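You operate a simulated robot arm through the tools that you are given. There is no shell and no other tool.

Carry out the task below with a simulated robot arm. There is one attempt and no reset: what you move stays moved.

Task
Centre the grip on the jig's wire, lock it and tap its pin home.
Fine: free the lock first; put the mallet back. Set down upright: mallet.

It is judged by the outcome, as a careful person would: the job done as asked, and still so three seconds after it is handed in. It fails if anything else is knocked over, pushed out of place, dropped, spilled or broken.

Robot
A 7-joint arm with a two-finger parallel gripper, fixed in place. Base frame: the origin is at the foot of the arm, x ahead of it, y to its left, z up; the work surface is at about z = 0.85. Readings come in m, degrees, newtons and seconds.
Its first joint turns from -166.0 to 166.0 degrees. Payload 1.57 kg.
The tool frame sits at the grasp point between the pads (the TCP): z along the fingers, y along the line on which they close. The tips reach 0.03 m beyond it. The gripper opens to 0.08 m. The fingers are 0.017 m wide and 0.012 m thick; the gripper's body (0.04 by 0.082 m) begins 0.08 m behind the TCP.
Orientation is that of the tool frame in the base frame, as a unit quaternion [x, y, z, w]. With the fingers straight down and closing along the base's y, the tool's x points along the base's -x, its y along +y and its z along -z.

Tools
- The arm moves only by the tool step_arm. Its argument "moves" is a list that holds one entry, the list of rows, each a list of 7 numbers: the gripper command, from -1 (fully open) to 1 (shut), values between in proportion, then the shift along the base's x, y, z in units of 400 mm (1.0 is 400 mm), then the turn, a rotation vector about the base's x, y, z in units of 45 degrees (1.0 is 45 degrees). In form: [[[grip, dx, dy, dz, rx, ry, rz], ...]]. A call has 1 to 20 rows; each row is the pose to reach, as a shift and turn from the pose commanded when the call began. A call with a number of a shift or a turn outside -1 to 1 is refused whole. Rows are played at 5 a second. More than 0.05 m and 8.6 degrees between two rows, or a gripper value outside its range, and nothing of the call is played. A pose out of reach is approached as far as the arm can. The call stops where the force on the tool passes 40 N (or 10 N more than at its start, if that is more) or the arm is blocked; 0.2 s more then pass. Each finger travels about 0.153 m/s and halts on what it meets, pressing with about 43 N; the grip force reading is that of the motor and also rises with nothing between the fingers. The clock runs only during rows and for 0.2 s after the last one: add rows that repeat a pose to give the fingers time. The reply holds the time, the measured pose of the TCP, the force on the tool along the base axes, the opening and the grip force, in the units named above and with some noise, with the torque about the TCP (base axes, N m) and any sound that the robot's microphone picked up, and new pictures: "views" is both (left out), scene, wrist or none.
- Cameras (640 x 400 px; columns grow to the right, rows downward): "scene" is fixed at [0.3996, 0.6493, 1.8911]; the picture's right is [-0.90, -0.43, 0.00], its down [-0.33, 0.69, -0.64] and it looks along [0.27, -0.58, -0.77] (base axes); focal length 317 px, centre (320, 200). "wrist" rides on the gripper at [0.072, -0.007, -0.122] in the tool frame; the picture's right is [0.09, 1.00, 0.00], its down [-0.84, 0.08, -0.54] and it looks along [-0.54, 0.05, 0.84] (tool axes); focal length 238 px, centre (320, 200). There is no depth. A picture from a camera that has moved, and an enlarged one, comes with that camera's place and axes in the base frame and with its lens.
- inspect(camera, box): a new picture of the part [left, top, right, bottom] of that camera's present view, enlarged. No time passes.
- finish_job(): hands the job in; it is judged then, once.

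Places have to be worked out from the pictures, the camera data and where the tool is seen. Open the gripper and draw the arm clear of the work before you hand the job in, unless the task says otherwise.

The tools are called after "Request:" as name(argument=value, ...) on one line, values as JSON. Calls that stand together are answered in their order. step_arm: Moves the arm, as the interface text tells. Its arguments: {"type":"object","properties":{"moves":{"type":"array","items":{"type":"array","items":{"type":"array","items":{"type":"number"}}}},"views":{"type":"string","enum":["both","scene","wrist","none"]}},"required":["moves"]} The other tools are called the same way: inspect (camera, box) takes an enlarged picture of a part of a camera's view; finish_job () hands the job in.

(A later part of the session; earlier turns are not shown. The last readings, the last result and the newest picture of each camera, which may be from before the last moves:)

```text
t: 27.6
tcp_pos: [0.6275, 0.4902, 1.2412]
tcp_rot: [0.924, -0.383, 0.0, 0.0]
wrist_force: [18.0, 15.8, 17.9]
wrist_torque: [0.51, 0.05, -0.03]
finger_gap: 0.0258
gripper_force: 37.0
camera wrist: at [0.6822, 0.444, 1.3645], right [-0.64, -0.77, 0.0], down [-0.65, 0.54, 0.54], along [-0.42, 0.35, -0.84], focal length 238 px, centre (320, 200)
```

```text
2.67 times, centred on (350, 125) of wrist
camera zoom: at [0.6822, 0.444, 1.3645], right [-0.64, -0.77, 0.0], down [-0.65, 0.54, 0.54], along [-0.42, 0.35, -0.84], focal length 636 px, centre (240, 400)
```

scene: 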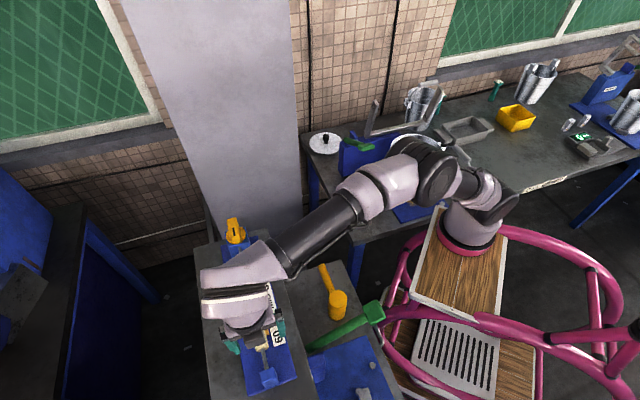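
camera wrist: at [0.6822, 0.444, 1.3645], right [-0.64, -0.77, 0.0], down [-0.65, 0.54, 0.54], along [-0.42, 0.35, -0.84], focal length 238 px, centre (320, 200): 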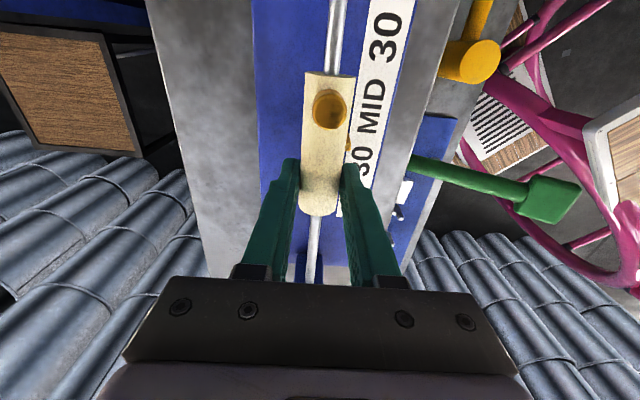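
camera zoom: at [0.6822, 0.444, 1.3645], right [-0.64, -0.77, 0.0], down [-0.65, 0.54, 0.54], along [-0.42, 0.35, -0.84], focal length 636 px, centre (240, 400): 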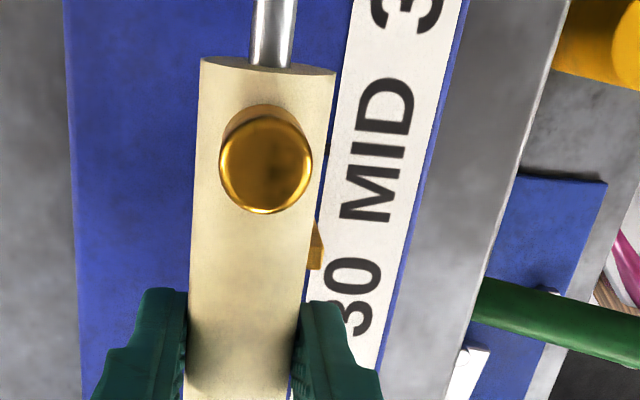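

About 16 mm remain. I trim the loads and slide most of it, then examine pointer against tick closely.

Request:
step_arm(moves=[[[1, 0.003, 0.003, 0.002, 0, 0, 0], [1, 0.01, -0.004, 0.002, 0, 0, 0], [1, 0.017, -0.011, 0.002, 0, 0, 0], [1, 0.024, -0.018, 0.002, 0, 0, 0], [1, 0.024, -0.018, 0.002, 0, 0, 0]]])

Request:
inspect(camera="wrist", box=[280, 50, 420, 200])

Request:
inspect(camera="scene", box=[220, 250, 300, 350])

```text
t: 28.8
tcp_pos: [0.6313, 0.4835, 1.242]
tcp_rot: [0.924, -0.383, 0.0, 0.0]
wrist_force: [-1.5, -0.3, 12.5]
wrist_torque: [-0.03, 0.1, 0.16]
finger_gap: 0.0256
gripper_force: 37.2
camera wrist: at [0.6889, 0.4378, 1.3644], right [-0.64, -0.77, 0.0], down [-0.65, 0.54, 0.54], along [-0.42, 0.35, -0.84], focal length 238 px, centre (320, 200)
```

scene: 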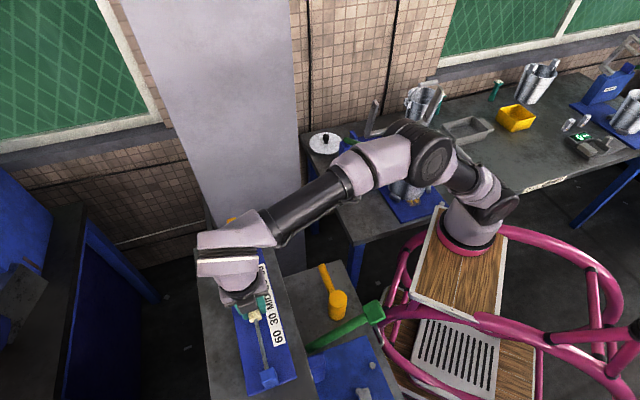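
wrist: 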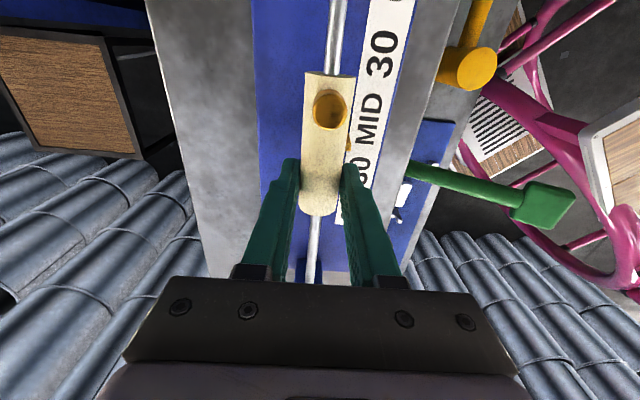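

```text
2.67 times, centred on (350, 125) of wrist
camera zoom: at [0.6889, 0.4378, 1.3644], right [-0.64, -0.77, 0.0], down [-0.65, 0.54, 0.54], along [-0.42, 0.35, -0.84], focal length 636 px, centre (240, 400)
```

zoom: 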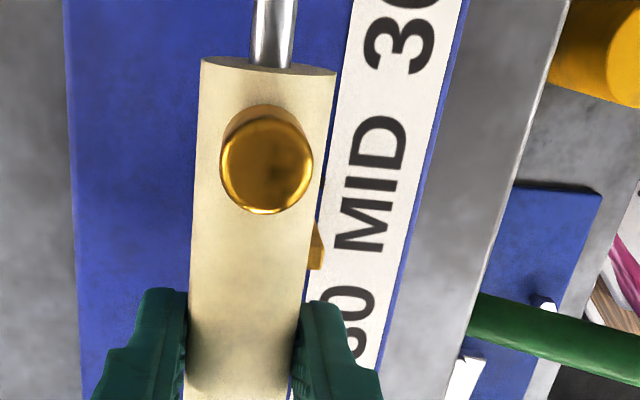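

```text
4.00 times, centred on (260, 300) of scene
camera zoom: at [0.3996, 0.6493, 1.8911], right [-0.9, -0.43, 0.0], down [-0.33, 0.69, -0.64], along [0.27, -0.58, -0.77], focal length 1267 px, centre (560, -200)
```

zoom: 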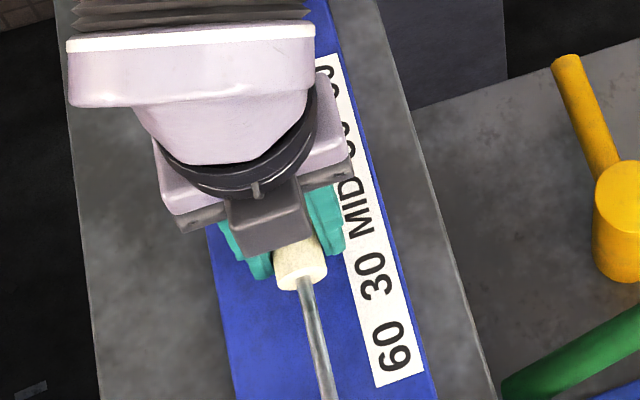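

Estimate says about 5 mm left. I slide that, then release, lift, and shift so the camera looks straight down on the tab and tick to remove parallax.

Request:
step_arm(moves=[[[1, 0.005, -0.005, 0.002, 0, 0, 0], [1, 0.009, -0.009, 0.002, 0, 0, 0], [1, 0.009, -0.009, 0.002, 0, 0, 0], [0.4, 0.009, -0.009, 0.002, 0, 0, 0], [-0.2, 0.009, -0.009, 0.002, 0, 0, 0], [-0.6, 0.009, -0.009, 0.002, 0, 0, 0], [-0.6, 0.009, -0.009, 0.05, 0, 0, 0], [-0.6, 0.009, -0.009, 0.12, 0, 0, 0], [-0.6, 0.009, -0.009, 0.15, 0, 0, 0], [-0.6, -0.04, 0.04, 0.15, 0, 0, 0], [-0.6, -0.08, 0.08, 0.15, 0, 0, 0], [-0.6, -0.08, 0.08, 0.15, 0, 0, 0]]])

Request:
inspect(camera="wrist", box=[260, 0, 400, 120])

Request:
inspect(camera="scene", box=[210, 220, 310, 350])

```text
t: 31.4
tcp_pos: [0.6013, 0.5158, 1.3021]
tcp_rot: [0.924, -0.382, 0.0, 0.0]
wrist_force: [-0.4, 0.0, -0.3]
wrist_torque: [-0.01, 0.0, -0.01]
finger_gap: 0.064
gripper_force: 0.1
camera wrist: at [0.6571, 0.4705, 1.425], right [-0.64, -0.77, 0.0], down [-0.65, 0.54, 0.54], along [-0.42, 0.35, -0.84], focal length 238 px, centre (320, 200)
```

scene: 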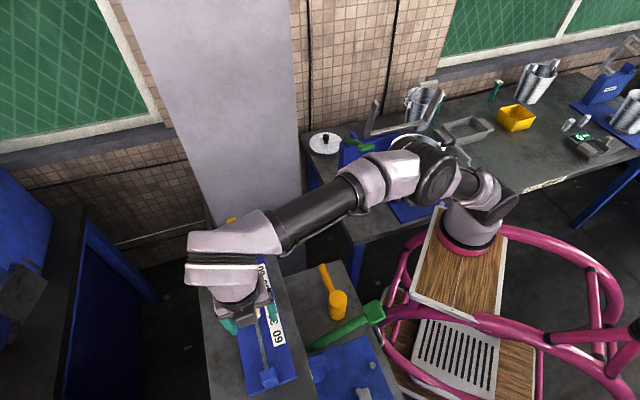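
wrist: 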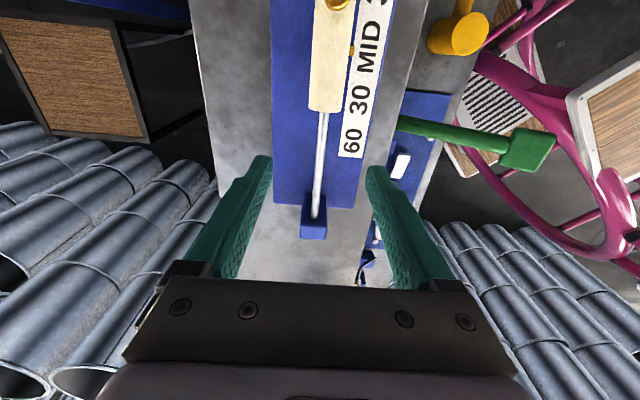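

```text
3.33 times, centred on (330, 60) of wrist
camera zoom: at [0.6571, 0.4705, 1.425], right [-0.64, -0.77, 0.0], down [-0.65, 0.54, 0.54], along [-0.42, 0.35, -0.84], focal length 794 px, centre (287, 667)
```

zoom: 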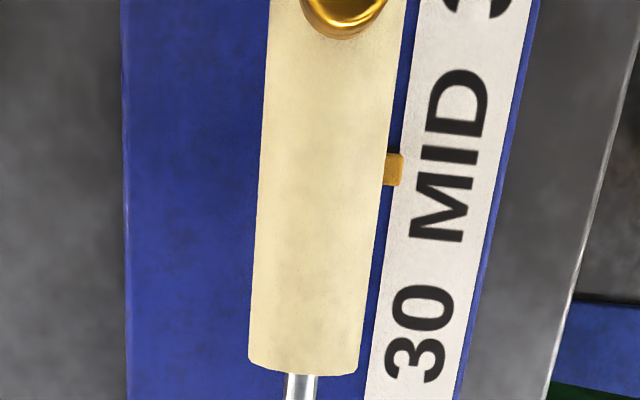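

```text
3.08 times, centred on (260, 285) of scene
camera zoom: at [0.3996, 0.6493, 1.8911], right [-0.9, -0.43, 0.0], down [-0.33, 0.69, -0.64], along [0.27, -0.58, -0.77], focal length 975 px, centre (505, -62)
```

zoom: 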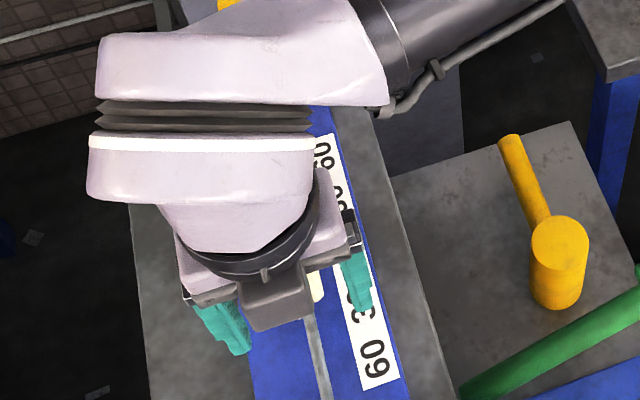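

Viewed straight down, the tab is at e≈−0.1365 and the MID centre/tick at about −0.140, so 3.5 mm remain. I go back down, regrip, nudge that far, release and re-check.

Request:
step_arm(moves=[[[-0.6, 0.045, -0.045, 0, 0, 0, 0], [-0.6, 0.089, -0.089, 0, 0, 0, 0], [-0.6, 0.089, -0.089, -0.05, 0, 0, 0], [-0.6, 0.089, -0.089, -0.1, 0, 0, 0], [-0.6, 0.089, -0.089, -0.147, 0, 0, 0], [-0.6, 0.089, -0.089, -0.147, 0, 0, 0], [0, 0.089, -0.089, -0.147, 0, 0, 0], [0.5, 0.089, -0.089, -0.147, 0, 0, 0], [1, 0.089, -0.089, -0.147, 0, 0, 0], [1, 0.089, -0.089, -0.147, 0, 0, 0]]], views="wrist")

```text
t: 33.7
tcp_pos: [0.6355, 0.4812, 1.2423]
tcp_rot: [0.924, -0.383, -0.003, 0.002]
wrist_force: [-13.1, -14.9, 5.9]
wrist_torque: [-0.83, -0.11, 0.0]
finger_gap: 0.0258
gripper_force: 37.3
stopped in row 10: the force on the tool passed its limit at 41 N (the readings are from after the stop); the commanded pose is now the measured one
camera wrist: at [0.6918, 0.436, 1.3656], right [-0.64, -0.77, 0.01], down [-0.64, 0.54, 0.55], along [-0.42, 0.34, -0.84], focal length 238 px, centre (320, 200)
```

wrist: 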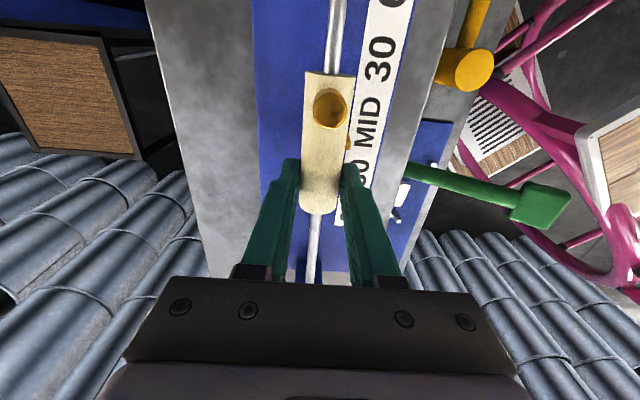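

The close briefly tripped the force limit but the grip is steady. I nudge 3.5 mm toward MID, trim the side load, release and lift for the same overhead check.

Request:
step_arm(moves=[[[1, 0.0, -0.003, 0, 0, 0, 0], [1, 0.003, -0.005, 0, 0, 0, 0], [1, 0.005, -0.0078, 0, 0, 0, 0], [1, 0.005, -0.0078, 0, 0, 0, 0], [0.5, 0.005, -0.0078, 0, 0, 0, 0], [0, 0.005, -0.0078, 0, 0, 0, 0], [-0.6, 0.005, -0.0078, 0, 0, 0, 0], [-0.6, 0.005, -0.0078, 0.05, 0, 0, 0], [-0.6, 0.005, -0.0078, 0.1, 0, 0, 0], [-0.6, 0.005, -0.0078, 0.15, 0, 0, 0], [-0.6, -0.04, 0.037, 0.15, 0, 0, 0], [-0.6, -0.085, 0.082, 0.15, 0, 0, 0], [-0.6, -0.085, 0.082, 0.15, 0, 0, 0]]], views="wrist")

Request:
inspect(camera="wrist", box=[260, 0, 400, 120])

```text
t: 36.5
tcp_pos: [0.6017, 0.5147, 1.3024]
tcp_rot: [0.924, -0.383, -0.001, 0.002]
wrist_force: [-0.5, -0.6, 0.4]
wrist_torque: [-0.01, 0.01, -0.02]
finger_gap: 0.0641
gripper_force: 0.1
camera wrist: at [0.6583, 0.4686, 1.4246], right [-0.64, -0.77, 0.01], down [-0.64, 0.54, 0.54], along [-0.42, 0.34, -0.84], focal length 238 px, centre (320, 200)
```

wrist: 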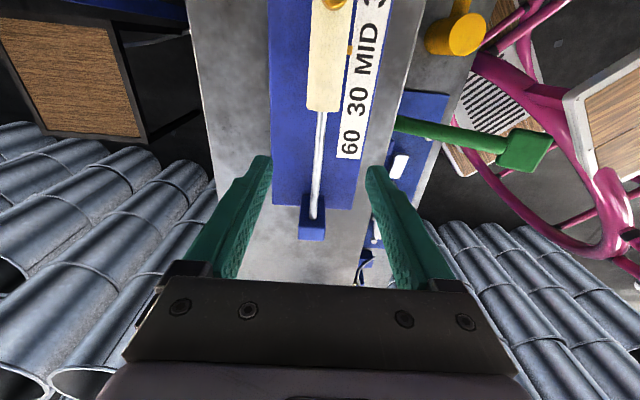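

```text
3.33 times, centred on (330, 60) of wrist
camera zoom: at [0.6583, 0.4686, 1.4246], right [-0.64, -0.77, 0.01], down [-0.64, 0.54, 0.54], along [-0.42, 0.34, -0.84], focal length 794 px, centre (287, 667)
```

zoom: 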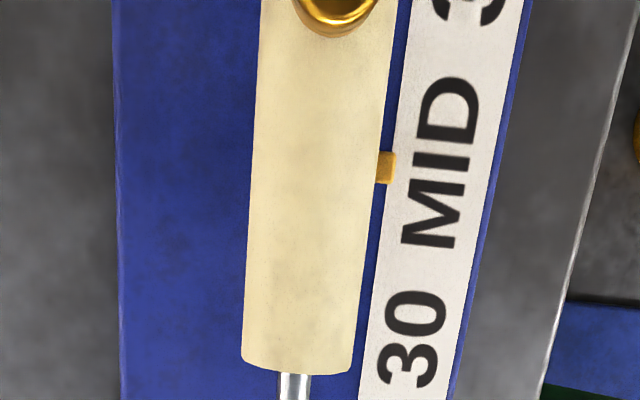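

The tab is now about 2 mm short of the MID centre. One more small nudge in the same way, closing more gradually.

Request:
step_arm(moves=[[[-0.6, 0.045, -0.045, 0, 0, 0, 0], [-0.6, 0.089, -0.09, 0, 0, 0, 0], [-0.6, 0.089, -0.09, -0.05, 0, 0, 0], [-0.6, 0.089, -0.09, -0.1, 0, 0, 0], [-0.6, 0.089, -0.09, -0.149, 0, 0, 0], [-0.6, 0.089, -0.09, -0.149, 0, 0, 0], [-0.1, 0.089, -0.09, -0.149, 0, 0, 0], [0.2, 0.089, -0.09, -0.149, 0, 0, 0], [0.3, 0.089, -0.09, -0.149, 0, 0, 0], [0.35, 0.089, -0.09, -0.149, 0, 0, 0], [0.4, 0.089, -0.09, -0.149, 0, 0, 0], [0.5, 0.089, -0.09, -0.149, 0, 0, 0]]], views="none")

```text
t: 39.1
tcp_pos: [0.6374, 0.479, 1.243]
tcp_rot: [0.924, -0.383, -0.002, 0.003]
wrist_force: [-3.3, -2.4, -2.6]
wrist_torque: [-0.07, 0.06, 0.02]
finger_gap: 0.0261
gripper_force: 36.7
```

Request:
step_arm(moves=[[[0.6, 0.003, -0.003, 0, 0, 0, 0], [0.6, 0.006, -0.006, 0, 0, 0, 0], [0.6, 0.006, -0.006, 0, 0, 0, 0], [0.6, 0.006, -0.006, 0, 0, 0, 0]]], views="wrist")

```text
t: 40.1
tcp_pos: [0.6396, 0.4761, 1.243]
tcp_rot: [0.924, -0.382, -0.003, 0.002]
wrist_force: [-13.9, -12.3, 5.6]
wrist_torque: [-0.06, 0.45, 0.04]
finger_gap: 0.0259
gripper_force: 37.2
camera wrist: at [0.6967, 0.4308, 1.3653], right [-0.64, -0.77, 0.01], down [-0.64, 0.54, 0.54], along [-0.42, 0.34, -0.84], focal length 238 px, centre (320, 200)
```

wrist: 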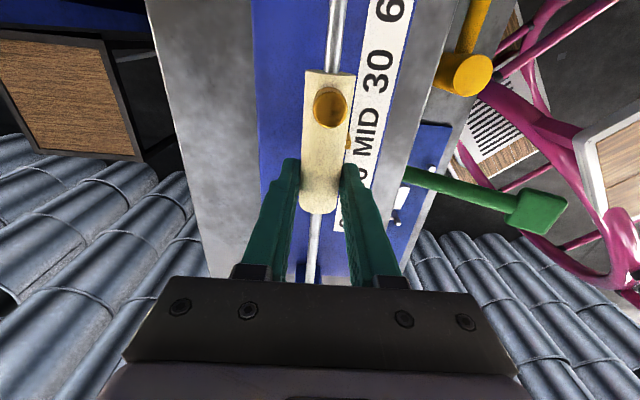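

I release, lift and re-check from overhead.

Request:
step_arm(moves=[[[0.3, 0, 0, 0, 0, 0, 0], [0, 0, 0, 0, 0, 0, 0], [-0.6, 0, 0, 0, 0, 0, 0], [-0.6, 0, 0, 0.05, 0, 0, 0], [-0.6, 0, 0, 0.1, 0, 0, 0], [-0.6, 0, 0, 0.15, 0, 0, 0], [-0.6, -0.045, 0.045, 0.15, 0, 0, 0], [-0.6, -0.09, 0.09, 0.15, 0, 0, 0], [-0.6, -0.09, 0.09, 0.15, 0, 0, 0]]], views="wrist")

Request:
inspect(camera="wrist", box=[300, 0, 400, 100])

```text
t: 42.1
tcp_pos: [0.6055, 0.5124, 1.3023]
tcp_rot: [0.924, -0.382, -0.002, 0.002]
wrist_force: [0.9, -0.8, -0.1]
wrist_torque: [0.0, -0.03, -0.01]
finger_gap: 0.064
gripper_force: 0.1
camera wrist: at [0.6617, 0.4677, 1.4246], right [-0.64, -0.77, 0.01], down [-0.64, 0.54, 0.54], along [-0.42, 0.34, -0.84], focal length 238 px, centre (320, 200)
```

wrist: 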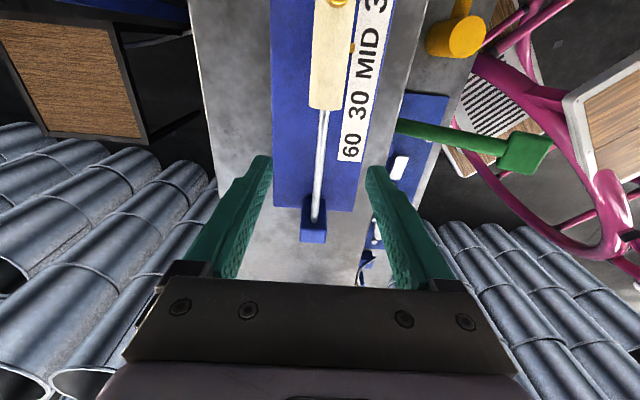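

```text
4.00 times, centred on (350, 50) of wrist
camera zoom: at [0.6617, 0.4677, 1.4246], right [-0.64, -0.77, 0.01], down [-0.64, 0.54, 0.54], along [-0.42, 0.34, -0.84], focal length 953 px, centre (200, 800)
```

zoom: 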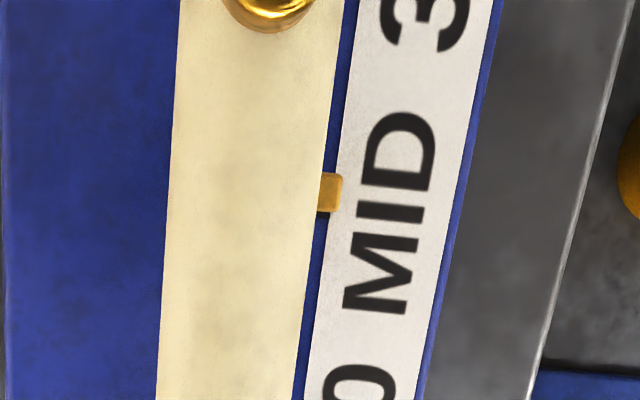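

The tab now seems slightly past MID. I zoom in much tighter to see whether the tick is visible beside the tab.

Request:
inspect(camera="wrist", box=[335, 25, 375, 85])

Request:
inspect(camera="scene", box=[240, 260, 290, 340])

```text
6.67 times, centred on (355, 55) of wrist
camera zoom: at [0.6617, 0.4677, 1.4246], right [-0.64, -0.77, 0.01], down [-0.64, 0.54, 0.54], along [-0.42, 0.34, -0.84], focal length 1589 px, centre (87, 1167)
```

zoom: 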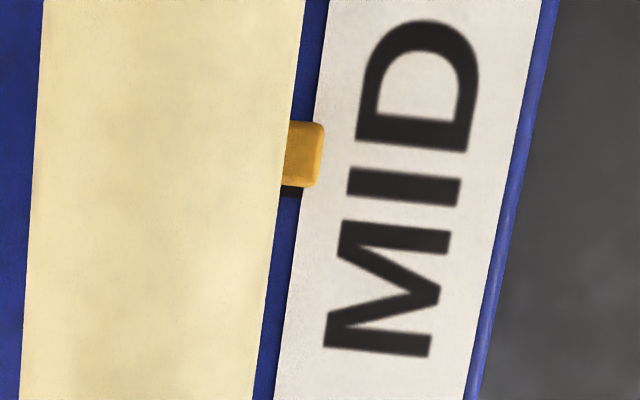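

```text
5.00 times, centred on (265, 300) of scene
camera zoom: at [0.3996, 0.6493, 1.8911], right [-0.9, -0.43, 0.0], down [-0.33, 0.69, -0.64], along [0.27, -0.58, -0.77], focal length 1584 px, centre (595, -300)
```

zoom: 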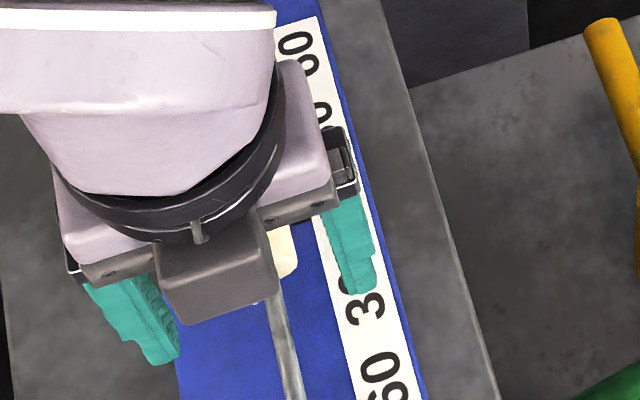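

The tick shows just behind the tab: I overshot by about 2.7 mm. I go back, grip gently and move 2.7 mm the other way.

Request:
step_arm(moves=[[[-0.6, 0.045, -0.045, 0, 0, 0, 0], [-0.6, 0.09, -0.09, 0, 0, 0, 0], [-0.6, 0.09, -0.09, -0.05, 0, 0, 0], [-0.6, 0.09, -0.09, -0.1, 0, 0, 0], [-0.6, 0.09, -0.09, -0.149, 0, 0, 0], [-0.6, 0.09, -0.09, -0.149, 0, 0, 0], [-0.1, 0.09, -0.09, -0.149, 0, 0, 0], [0.2, 0.09, -0.09, -0.149, 0, 0, 0], [0.3, 0.09, -0.09, -0.149, 0, 0, 0], [0.35, 0.09, -0.09, -0.149, 0, 0, 0], [0.4, 0.09, -0.09, -0.149, 0, 0, 0], [0.5, 0.09, -0.09, -0.149, 0, 0, 0], [0.5, 0.0877, -0.0877, -0.149, 0, 0, 0], [0.5, 0.0852, -0.0852, -0.149, 0, 0, 0], [0.5, 0.0852, -0.0852, -0.149, 0, 0, 0], [0.5, 0.0852, -0.0852, -0.149, 0, 0, 0]]], views="none")

Request:
step_arm(moves=[[[0.3, 0, 0, 0, 0, 0, 0], [0, 0, 0, 0, 0, 0, 0], [-0.6, 0, 0, 0, 0, 0, 0], [-0.6, 0, 0, 0.05, 0, 0, 0], [-0.6, 0, 0, 0.1, 0, 0, 0], [-0.6, 0, 0, 0.15, 0, 0, 0], [-0.6, -0.045, 0.045, 0.15, 0, 0, 0], [-0.6, -0.09, 0.09, 0.15, 0, 0, 0], [-0.6, -0.09, 0.09, 0.15, 0, 0, 0]]], views="wrist")

Request:
inspect(camera="wrist", box=[330, 20, 380, 90])

```text
t: 45.5
tcp_pos: [0.6386, 0.478, 1.2431]
tcp_rot: [0.924, -0.382, -0.002, 0.003]
wrist_force: [0.2, -0.1, -8.8]
wrist_torque: [-0.18, -0.19, 0.0]
finger_gap: 0.0258
gripper_force: 37.0
```

```text
t: 47.5
tcp_pos: [0.6021, 0.5155, 1.3039]
tcp_rot: [0.924, -0.382, -0.002, 0.002]
wrist_force: [0.0, 0.1, 0.0]
wrist_torque: [-0.02, -0.03, 0.0]
finger_gap: 0.0641
gripper_force: 0.0
camera wrist: at [0.6581, 0.469, 1.4261], right [-0.64, -0.77, 0.01], down [-0.64, 0.54, 0.54], along [-0.42, 0.34, -0.84], focal length 238 px, centre (320, 200)
```

wrist: 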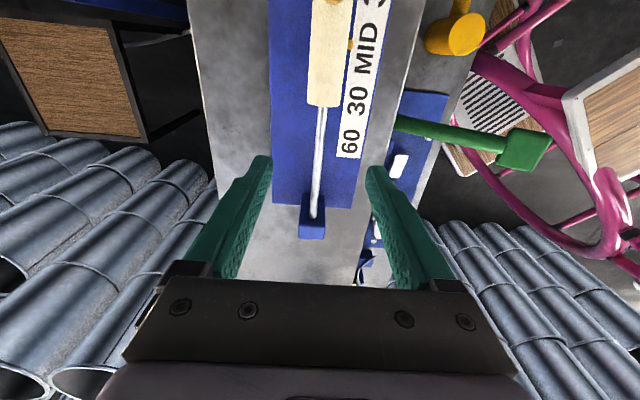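

```text
5.71 times, centred on (355, 55) of wrist
camera zoom: at [0.6581, 0.469, 1.4261], right [-0.64, -0.77, 0.01], down [-0.64, 0.54, 0.54], along [-0.42, 0.34, -0.84], focal length 1362 px, centre (120, 1029)
```

zoom: 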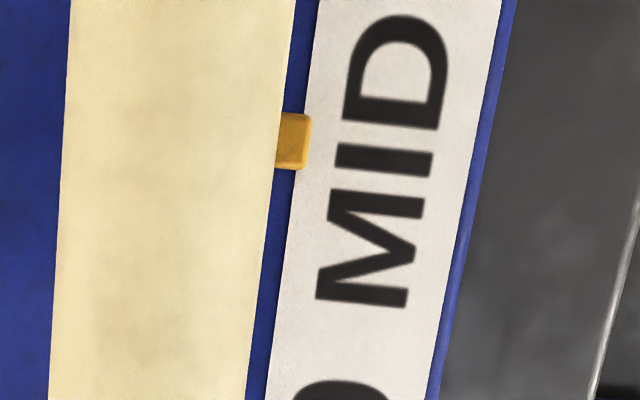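

The tab covers the tick now, centred to about 1 mm. Next the lock: I rise and travel back above the knob with the gripper open.

Request:
step_arm(moves=[[[-1, 0, 0, 0.06, 0, 0, 0], [-1, 0, 0, 0.12, 0, 0, 0], [-1, 0.08, -0.08, 0.12, 0, 0, 0], [-1, 0.16, -0.16, 0.12, 0, 0, 0], [-1, 0.24, -0.24, 0.12, 0, 0, 0], [-1, 0.32, -0.32, 0.12, 0, 0, 0], [-1, 0.38, -0.38, 0.11, 0, 0, 0], [-1, 0.416, -0.42, 0.09, 0, 0, -0.01], [-1, 0.416, -0.42, 0.09, 0, 0, -0.01]]])

Request:
inspect(camera="scene", box=[210, 240, 300, 350])

```text
t: 49.5
tcp_pos: [0.7727, 0.3463, 1.3379]
tcp_rot: [0.922, -0.387, -0.002, 0.002]
wrist_force: [-0.4, -0.8, -0.7]
wrist_torque: [0.03, 0.03, 0.0]
finger_gap: 0.0803
gripper_force: 0.1
camera wrist: at [0.8275, 0.3005, 1.4612], right [-0.65, -0.76, 0.01], down [-0.64, 0.54, 0.54], along [-0.42, 0.35, -0.84], focal length 238 px, centre (320, 200)
```

scene: 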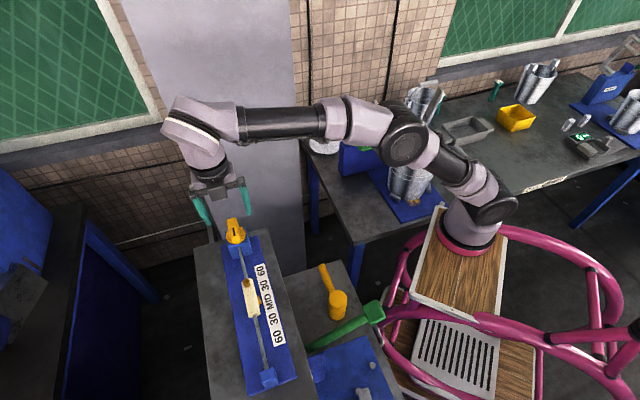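
wrist: 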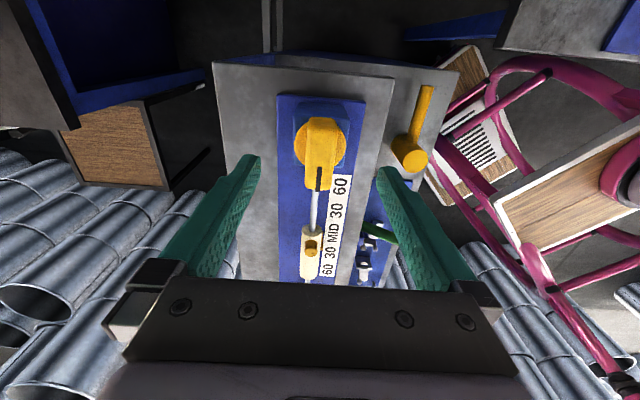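

```text
3.64 times, centred on (255, 295) of scene
camera zoom: at [0.3996, 0.6493, 1.8911], right [-0.9, -0.43, 0.0], down [-0.33, 0.69, -0.64], along [0.27, -0.58, -0.77], focal length 1152 px, centre (556, -146)
```

zoom: 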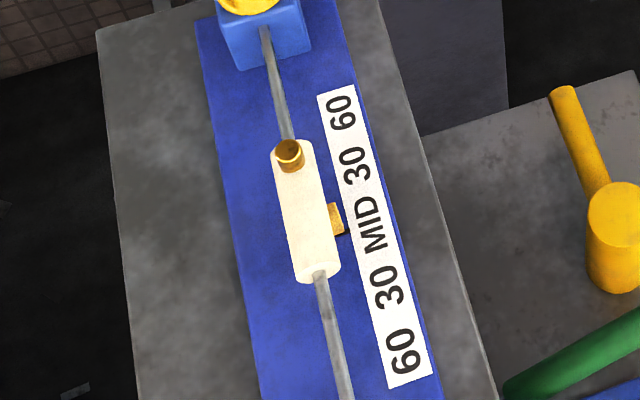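

The lock bar is in line with the wire; I shift ~4 mm to its axis, descend and close on it.

Request:
step_arm(moves=[[[-1, -0.0105, 0.003, -0.03, 0, 0, 0], [-1, -0.0105, 0.003, -0.07, 0, 0, 0], [-1, -0.0105, 0.003, -0.1, 0, 0, 0], [-1, -0.0105, 0.003, -0.1, 0, 0, 0], [-0.3, -0.0105, 0.003, -0.1, 0, 0, 0], [0.1, -0.0105, 0.003, -0.1, 0, 0, 0], [0.3, -0.0105, 0.003, -0.1, 0, 0, 0], [0.4, -0.0105, 0.003, -0.1, 0, 0, 0], [0.5, -0.0105, 0.003, -0.1, 0, 0, 0], [0.7, -0.0105, 0.003, -0.1, 0, 0, 0]]], views="wrist")

```text
t: 51.7
tcp_pos: [0.7679, 0.3489, 1.2997]
tcp_rot: [0.922, -0.386, -0.003, 0.002]
wrist_force: [12.1, 10.8, 2.7]
wrist_torque: [0.23, -0.43, 0.0]
finger_gap: 0.026
gripper_force: 8.1
camera wrist: at [0.8224, 0.3028, 1.422], right [-0.64, -0.76, 0.0], down [-0.64, 0.54, 0.54], along [-0.42, 0.35, -0.84], focal length 238 px, centre (320, 200)
```

wrist: 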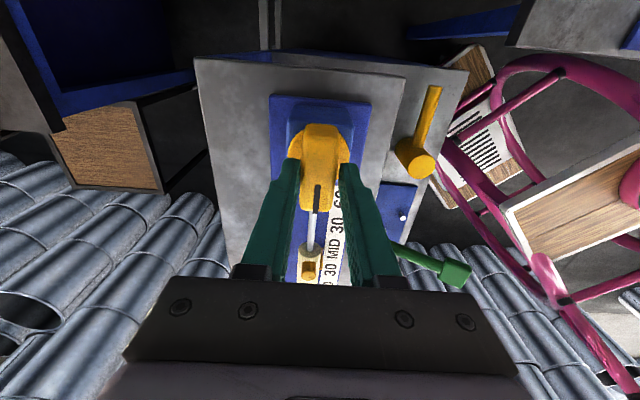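

Gripped. I turn it clockwise back, in stages.

Request:
step_arm(moves=[[[1, 0.001, 0.001, 0, 0, 0, 0], [1, 0.001, 0.001, 0, 0, 0, -0.1], [1, 0.001, 0.001, 0, 0, 0, -0.2], [1, 0.001, 0.001, 0, 0, 0, -0.3], [1, 0.001, 0.001, 0, 0, 0, -0.4], [1, 0.001, 0.001, 0, 0, 0, -0.5], [1, 0.001, 0.001, 0, 0, 0, -0.5]]], views="none")

```text
t: 53.3
tcp_pos: [0.7679, 0.3488, 1.2995]
tcp_rot: [0.829, -0.559, -0.002, 0.002]
wrist_force: [24.3, 21.8, 6.0]
wrist_torque: [0.28, -1.0, -0.02]
finger_gap: 0.0235
gripper_force: 36.2
```

Request:
step_arm(moves=[[[1, 0.003, 0.003, 0, 0, 0, 0], [1, 0.003, 0.003, 0, 0, 0, -0.1], [1, 0.003, 0.003, 0, 0, 0, -0.2], [1, 0.003, 0.003, 0, 0, 0, -0.3], [1, 0.003, 0.003, 0, 0, 0, -0.4], [1, 0.003, 0.003, 0, 0, 0, -0.5], [1, 0.003, 0.003, 0, 0, 0, -0.5]]], views="none")

```text
t: 54.9
tcp_pos: [0.7672, 0.3496, 1.3004]
tcp_rot: [-0.704, 0.71, 0.003, -0.002]
wrist_force: [1.6, -2.3, -3.7]
wrist_torque: [-0.19, -0.58, 0.0]
finger_gap: 0.0237
gripper_force: 36.7
```

Loads are low at 45° back; I continue the second half.

Request:
step_arm(moves=[[[1, 0, 0, 0, 0, 0, -0.1], [1, 0, 0, 0, 0, 0, -0.2], [1, 0, 0, 0, 0, 0, -0.3], [1, 0, 0, 0, 0, 0, -0.4], [1, 0, 0, 0, 0, 0, -0.5], [1, 0, 0, 0, 0, 0, -0.5]]], views="none")

```text
t: 56.3
tcp_pos: [0.7672, 0.3495, 1.2992]
tcp_rot: [-0.551, 0.834, 0.004, -0.001]
wrist_force: [-13.2, -11.9, -2.3]
wrist_torque: [-0.4, 0.07, 0.0]
finger_gap: 0.0236
gripper_force: 36.0
```

Request:
step_arm(moves=[[[1, -0.002, -0.002, 0, 0, 0, -0.1], [1, -0.002, -0.002, 0, 0, 0, -0.2], [1, -0.002, -0.002, 0, 0, 0, -0.3], [1, -0.002, -0.002, 0, 0, 0, -0.4], [1, -0.002, -0.002, 0, 0, 0, -0.48], [1, -0.002, -0.002, 0, 0, 0, -0.48]]], views="wrist")

```text
t: 57.7
tcp_pos: [0.7658, 0.3507, 1.3001]
tcp_rot: [-0.386, 0.923, 0.004, -0.001]
wrist_force: [2.6, 4.9, -6.8]
wrist_torque: [0.42, -0.96, 0.03]
finger_gap: 0.024
gripper_force: 35.8
camera wrist: at [0.7212, 0.2931, 1.4218], right [-0.77, 0.63, 0.01], down [0.53, 0.65, 0.54], along [0.34, 0.42, -0.84], focal length 238 px, centre (320, 200)
```

wrist: 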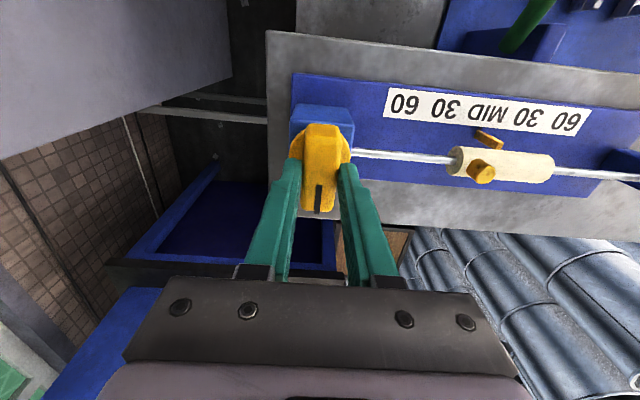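

Back across the wire as at the start. I turn a little further to make sure it reaches its stop.

Request:
step_arm(moves=[[[1, 0, 0, 0, 0, 0, -0.04], [1, 0, 0, 0, 0, 0, -0.08], [1, 0, 0, 0, 0, 0, -0.12], [1, 0, 0, 0, 0, 0, -0.16], [1, 0, 0, 0, 0, 0, -0.16]]], views="none")

```text
t: 58.9
tcp_pos: [0.7663, 0.349, 1.3005]
tcp_rot: [-0.327, 0.945, 0.003, -0.001]
wrist_force: [-8.1, -0.1, -9.8]
wrist_torque: [-0.24, -0.05, 1.08]
finger_gap: 0.026
gripper_force: 37.0
```

Firm stop (1.08 N·m), so the lock is home. I open and rise straight up.

Request:
step_arm(moves=[[[1, 0, 0, 0, 0, 0, 0.05], [0.5, 0, 0, 0, 0, 0, 0.05], [0, 0, 0, 0, 0, 0, 0.05], [-1, 0, 0, 0, 0, 0, 0.05], [-1, 0, 0, 0, 0, 0, 0.05], [-1, 0, 0, 0.06, 0, 0, 0.05], [-1, 0, 0, 0.12, 0, 0, 0.05], [-1, 0, 0, 0.15, 0, 0, 0.05], [-1, -0.05, 0, 0.17, 0, 0, 0.05], [-1, -0.1, 0, 0.17, 0, 0, 0.05]]])

Request:
inspect(camera="scene", box=[200, 205, 310, 345])

Request:
inspect(camera="scene", box=[300, 250, 400, 340])

```text
t: 61.1
tcp_pos: [0.7276, 0.3494, 1.366]
tcp_rot: [-0.344, 0.939, 0.003, -0.001]
wrist_force: [0.5, -1.0, -0.9]
wrist_torque: [0.0, 0.04, 0.03]
finger_gap: 0.0801
gripper_force: 0.1
camera wrist: at [0.6758, 0.2968, 1.4893], right [-0.72, 0.7, 0.01], down [0.59, 0.6, 0.54], along [0.38, 0.39, -0.84], focal length 238 px, centre (320, 200)
```

scene: 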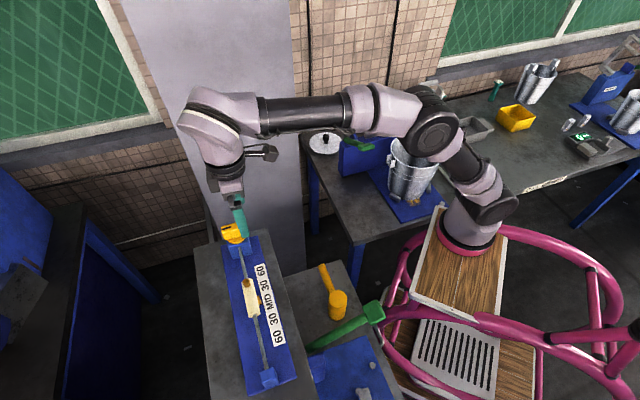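
wrist: 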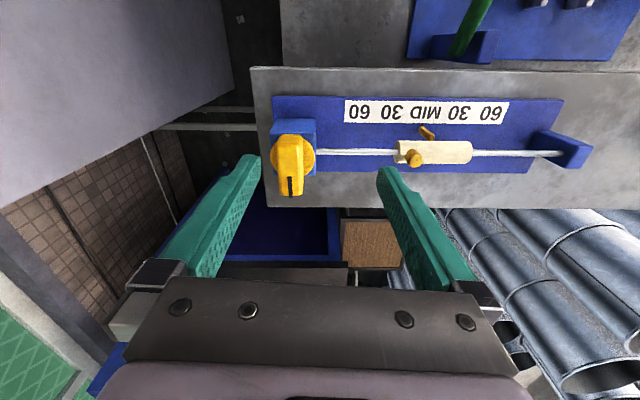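

```text
2.86 times, centred on (255, 275) of scene
camera zoom: at [0.3996, 0.6493, 1.8911], right [-0.9, -0.43, 0.0], down [-0.33, 0.69, -0.64], along [0.27, -0.58, -0.77], focal length 905 px, centre (506, -14)
```

zoom: 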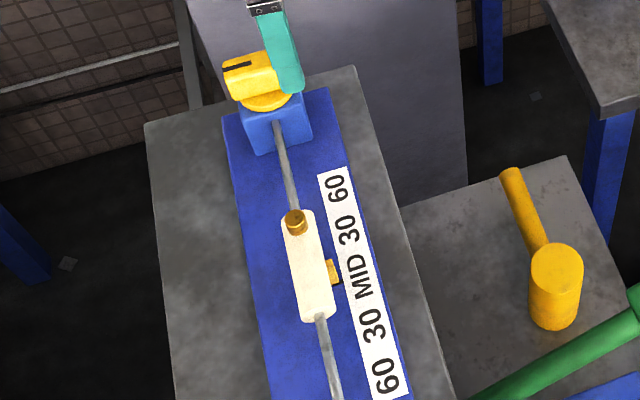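

```text
4.44 times, centred on (350, 295) of scene
camera zoom: at [0.3996, 0.6493, 1.8911], right [-0.9, -0.43, 0.0], down [-0.33, 0.69, -0.64], along [0.27, -0.58, -0.77], focal length 1408 px, centre (187, -222)
```

zoom: 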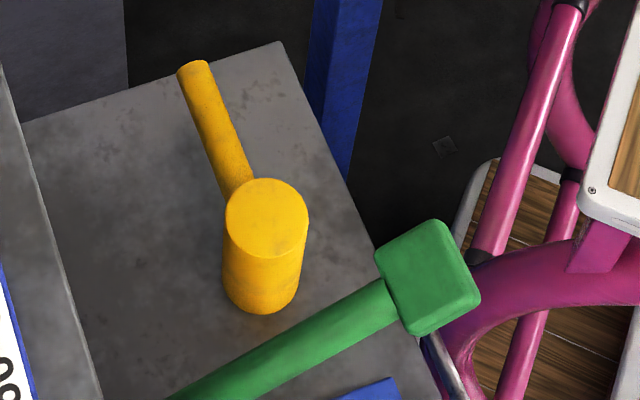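

The lock is set and the tab still sits at MID. The mallet stands on its head face at about (0.513, 0.272), head top z≈0.955, handle horizontal at z≈0.90 pointing away along (0.72, −0.69). I swing to above its handle, turning so the fingers will close across it.

Request:
step_arm(moves=[[[-1, -0.05, -0.04, 0, 0, 0, 0.17], [-1, -0.1, -0.08, 0, 0, 0, 0.34], [-1, -0.15, -0.12, -0.02, 0, 0, 0.51], [-1, -0.2, -0.17, -0.05, 0, 0, 0.68], [-1, -0.25, -0.21, -0.08, 0, 0, 0.85], [-1, -0.3, -0.25, -0.1, 0, 0, 1.0]]], views="none")

Request:
step_arm(moves=[[[-1, -0.02, -0.015, -0.06, 0, 0, 0.17], [-1, -0.04, -0.03, -0.12, 0, 0, 0.34], [-1, -0.06, -0.04, -0.18, 0, 0, 0.51], [-1, -0.08, -0.055, -0.24, 0, 0, 0.68], [-1, -0.09, -0.065, -0.3, 0, 0, 0.85], [-1, -0.1, -0.073, -0.36, 0, 0, 1.0], [-1, -0.1, -0.073, -0.4, 0, 0, 1.0]]])

```text
t: 62.5
tcp_pos: [0.6061, 0.2496, 1.3262]
tcp_rot: [-0.68, 0.733, 0.003, -0.002]
wrist_force: [0.4, 0.7, 0.1]
wrist_torque: [-0.03, 0.05, -0.01]
finger_gap: 0.0799
gripper_force: 0.1
```

```text
t: 64.1
tcp_pos: [0.5658, 0.2188, 1.1665]
tcp_rot: [0.908, -0.419, -0.002, 0.002]
wrist_force: [-0.4, 0.1, -0.7]
wrist_torque: [-0.02, -0.02, -0.02]
finger_gap: 0.0802
gripper_force: 0.0
camera wrist: at [0.6181, 0.1682, 1.2885], right [-0.7, -0.72, 0.01], down [-0.6, 0.59, 0.54], along [-0.39, 0.38, -0.84], focal length 238 px, centre (320, 200)
```

scene: 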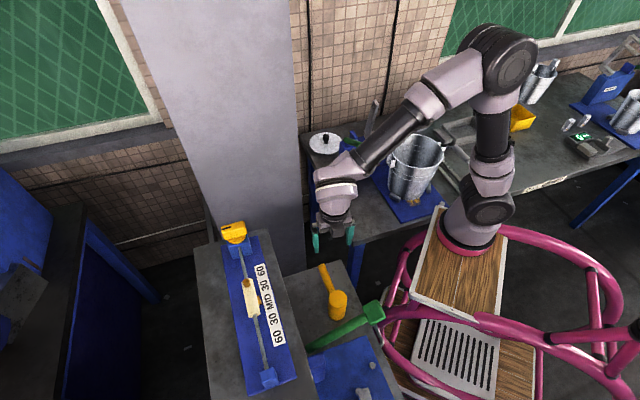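
wrist: 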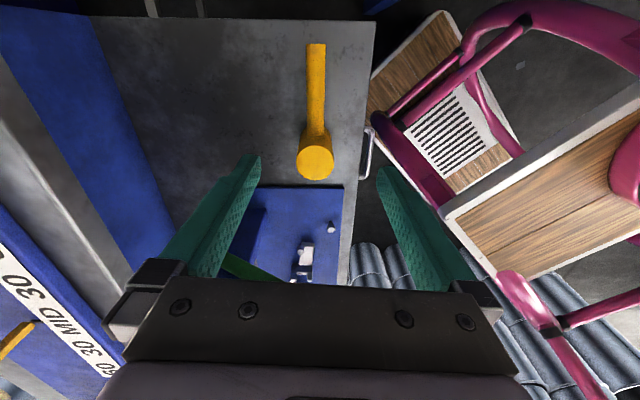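

From here the handle line and head agree with my estimate. I square up the yaw by 5° and descend to just above the handle for a check.

Request:
step_arm(moves=[[[-1, 0.005, 0.009, -0.08, 0, 0, 0.06], [-1, 0.005, 0.009, -0.16, 0, 0, 0.113], [-1, 0.005, 0.009, -0.25, 0, 0, 0.113], [-1, 0.005, 0.009, -0.34, 0, 0, 0.113], [-1, 0.005, 0.009, -0.42, 0, 0, 0.113], [-1, 0.005, 0.009, -0.45, 0, 0, 0.113], [-1, 0.005, 0.009, -0.45, 0, 0, 0.113]]])

```text
t: 65.7
tcp_pos: [0.5686, 0.223, 0.9876]
tcp_rot: [0.926, -0.377, -0.002, 0.003]
wrist_force: [0.1, 0.1, -0.6]
wrist_torque: [0.01, -0.02, 0.02]
finger_gap: 0.08
gripper_force: 0.0
camera wrist: at [0.6245, 0.1775, 1.1094], right [-0.63, -0.78, 0.01], down [-0.65, 0.53, 0.54], along [-0.43, 0.34, -0.84], focal length 238 px, centre (320, 200)
```

scene: 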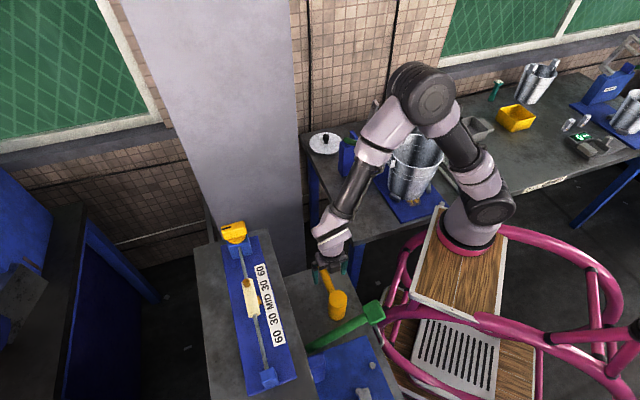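
wrist: 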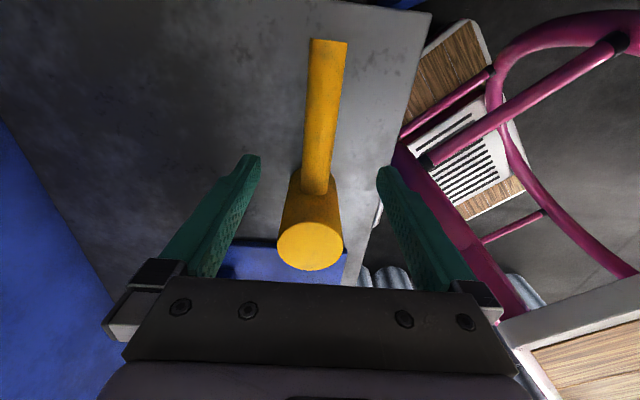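

Well aligned over the handle. I descend to z≈0.90 and close on it gradually.

Request:
step_arm(moves=[[[-1, 0, 0, -0.06, 0, 0, 0], [-1, 0, 0, -0.12, 0, 0, 0], [-1, 0, 0, -0.18, 0, 0, 0], [-1, 0, 0, -0.215, 0, 0, 0], [-1, 0, 0, -0.215, 0, 0, 0]]])

Request:
inspect(camera="scene", box=[290, 220, 390, 340])

```text
t: 66.9
tcp_pos: [0.5665, 0.2235, 0.9004]
tcp_rot: [0.926, -0.378, -0.002, 0.002]
wrist_force: [-0.3, -0.1, -0.3]
wrist_torque: [-0.02, -0.01, -0.01]
finger_gap: 0.0801
gripper_force: 0.0
camera wrist: at [0.6233, 0.1782, 1.0225], right [-0.63, -0.78, 0.01], down [-0.65, 0.53, 0.54], along [-0.42, 0.34, -0.84], focal length 238 px, centre (320, 200)
```

scene: 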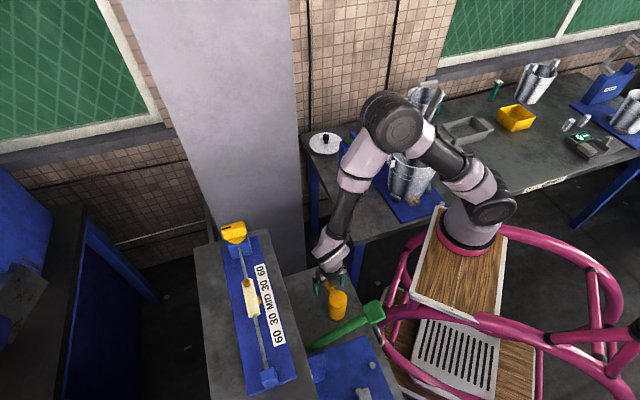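
wrist: 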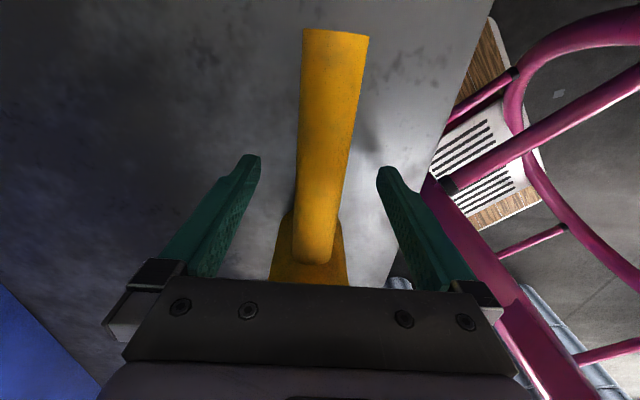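

```text
3.33 times, centred on (340, 280) of scene
camera zoom: at [0.3996, 0.6493, 1.8911], right [-0.9, -0.43, 0.0], down [-0.33, 0.69, -0.64], along [0.27, -0.58, -0.77], focal length 1056 px, centre (253, -67)
```

zoom: 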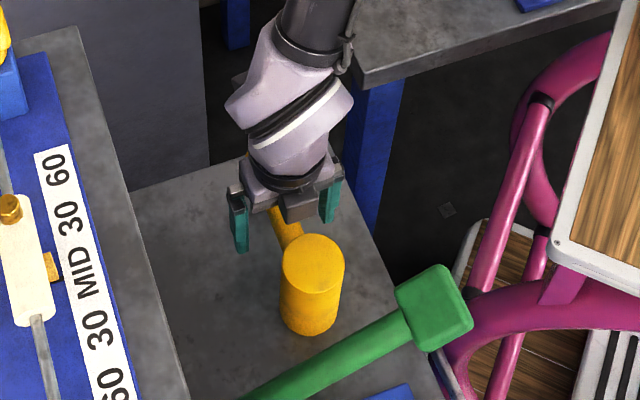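

Handle (≈27 mm) is centred between the fingers; closing gradually, then firmly.

Request:
step_arm(moves=[[[-0.3, 0, 0, 0, 0, 0, 0], [0.1, 0, 0, 0, 0, 0, 0], [0.25, 0, 0, 0, 0, 0, 0], [0.35, 0, 0, 0, 0, 0, 0], [0.5, 0, 0, 0, 0, 0, 0], [1, 0, 0, 0, 0, 0, 0], [1, 0, 0, 0, 0, 0, 0]]], views="wrist")

```text
t: 68.5
tcp_pos: [0.5686, 0.2237, 0.9004]
tcp_rot: [0.926, -0.379, -0.001, 0.002]
wrist_force: [4.3, 2.4, 1.2]
wrist_torque: [0.1, 0.0, -0.27]
finger_gap: 0.0264
gripper_force: 37.7
camera wrist: at [0.6235, 0.1783, 1.0227], right [-0.63, -0.78, 0.01], down [-0.65, 0.53, 0.54], along [-0.42, 0.34, -0.84], focal length 238 px, centre (320, 200)
```

wrist: 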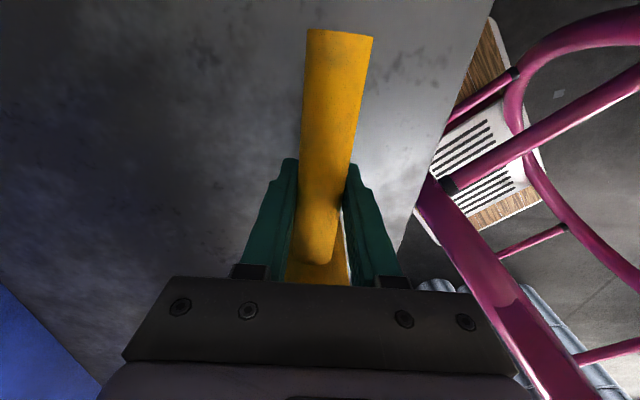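

Held at 26 mm. I lift a few centimetres and check that the mallet stays level in the grip.

Request:
step_arm(moves=[[[1, 0, 0, 0.02, 0, 0, 0], [1, 0, 0, 0.05, 0, 0, 0], [1, 0, 0, 0.1, 0, 0, 0], [1, 0, 0, 0.15, 0, 0, 0], [1, 0, 0, 0.15, 0, 0, 0]]])

Request:
inspect(camera="scene", box=[290, 220, 390, 340])

```text
t: 69.7
tcp_pos: [0.5681, 0.2229, 0.9609]
tcp_rot: [0.926, -0.377, -0.001, 0.003]
wrist_force: [-0.2, -0.2, -3.5]
wrist_torque: [-0.19, -0.17, 0.0]
finger_gap: 0.0265
gripper_force: 36.7
camera wrist: at [0.625, 0.1786, 1.0833], right [-0.63, -0.78, 0.01], down [-0.65, 0.53, 0.54], along [-0.43, 0.34, -0.84], focal length 238 px, centre (320, 200)
```

scene: 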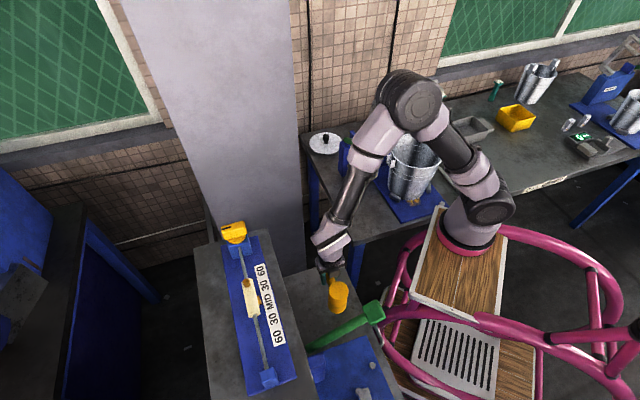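
wrist: 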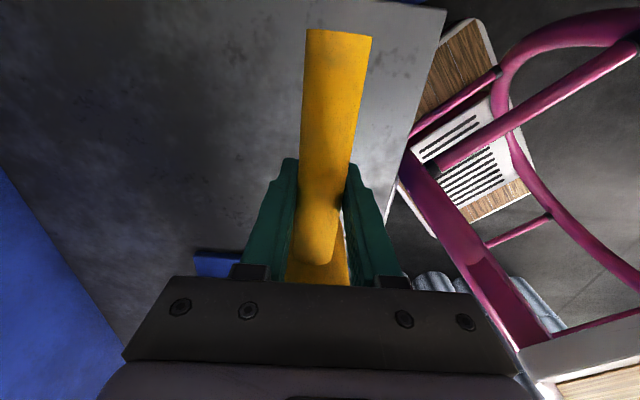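

```text
3.33 times, centred on (340, 280) of scene
camera zoom: at [0.3996, 0.6493, 1.8911], right [-0.9, -0.43, 0.0], down [-0.33, 0.69, -0.64], along [0.27, -0.58, -0.77], focal length 1056 px, centre (253, -67)
```

zoom: 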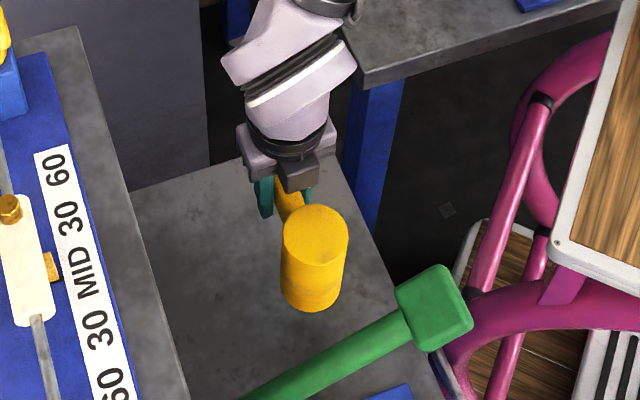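

Level and steady (about 3.5 N). I raise it well above the jig level.

Request:
step_arm(moves=[[[1, 0, 0, 0.1, 0, 0, 0], [1, 0, 0, 0.2, 0, 0, 0], [1, 0, 0, 0.3, 0, 0, 0], [1, 0, 0, 0.4, 0, 0, 0], [1, 0, 0, 0.5, 0, 0, 0], [1, 0, 0, 0.6, 0, 0, 0], [1, 0, 0, 0.7, 0, 0, 0], [1, 0, 0, 0.8, 0, 0, 0], [1, 0, 0, 0.9, 0, 0, 0], [1, 0, 0, 1.0, 0, 0, 0], [1, 0, 0, 1.0, 0, 0, 0]]])

```text
t: 72.1
tcp_pos: [0.5659, 0.2257, 1.3588]
tcp_rot: [0.926, -0.378, -0.001, 0.003]
wrist_force: [0.2, 0.9, -3.0]
wrist_torque: [-0.11, -0.16, -0.02]
finger_gap: 0.0264
gripper_force: 37.7
camera wrist: at [0.6229, 0.1801, 1.4821], right [-0.63, -0.78, 0.01], down [-0.65, 0.53, 0.54], along [-0.43, 0.34, -0.84], focal length 238 px, centre (320, 200)
```

scene: 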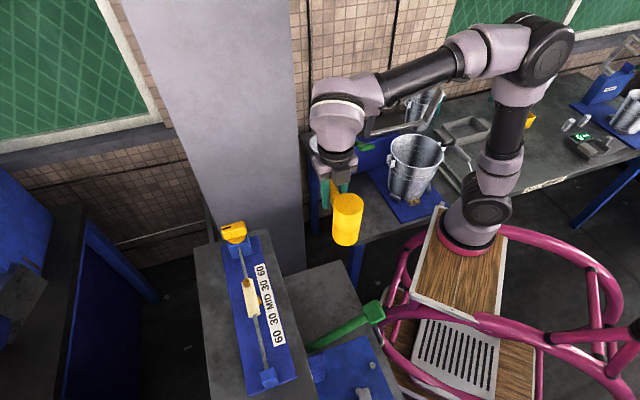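
wrist: 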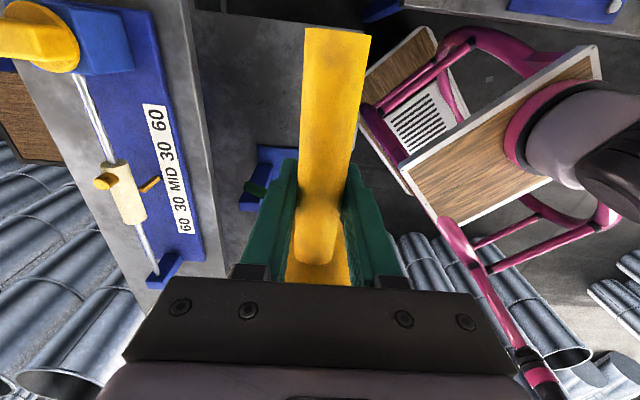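

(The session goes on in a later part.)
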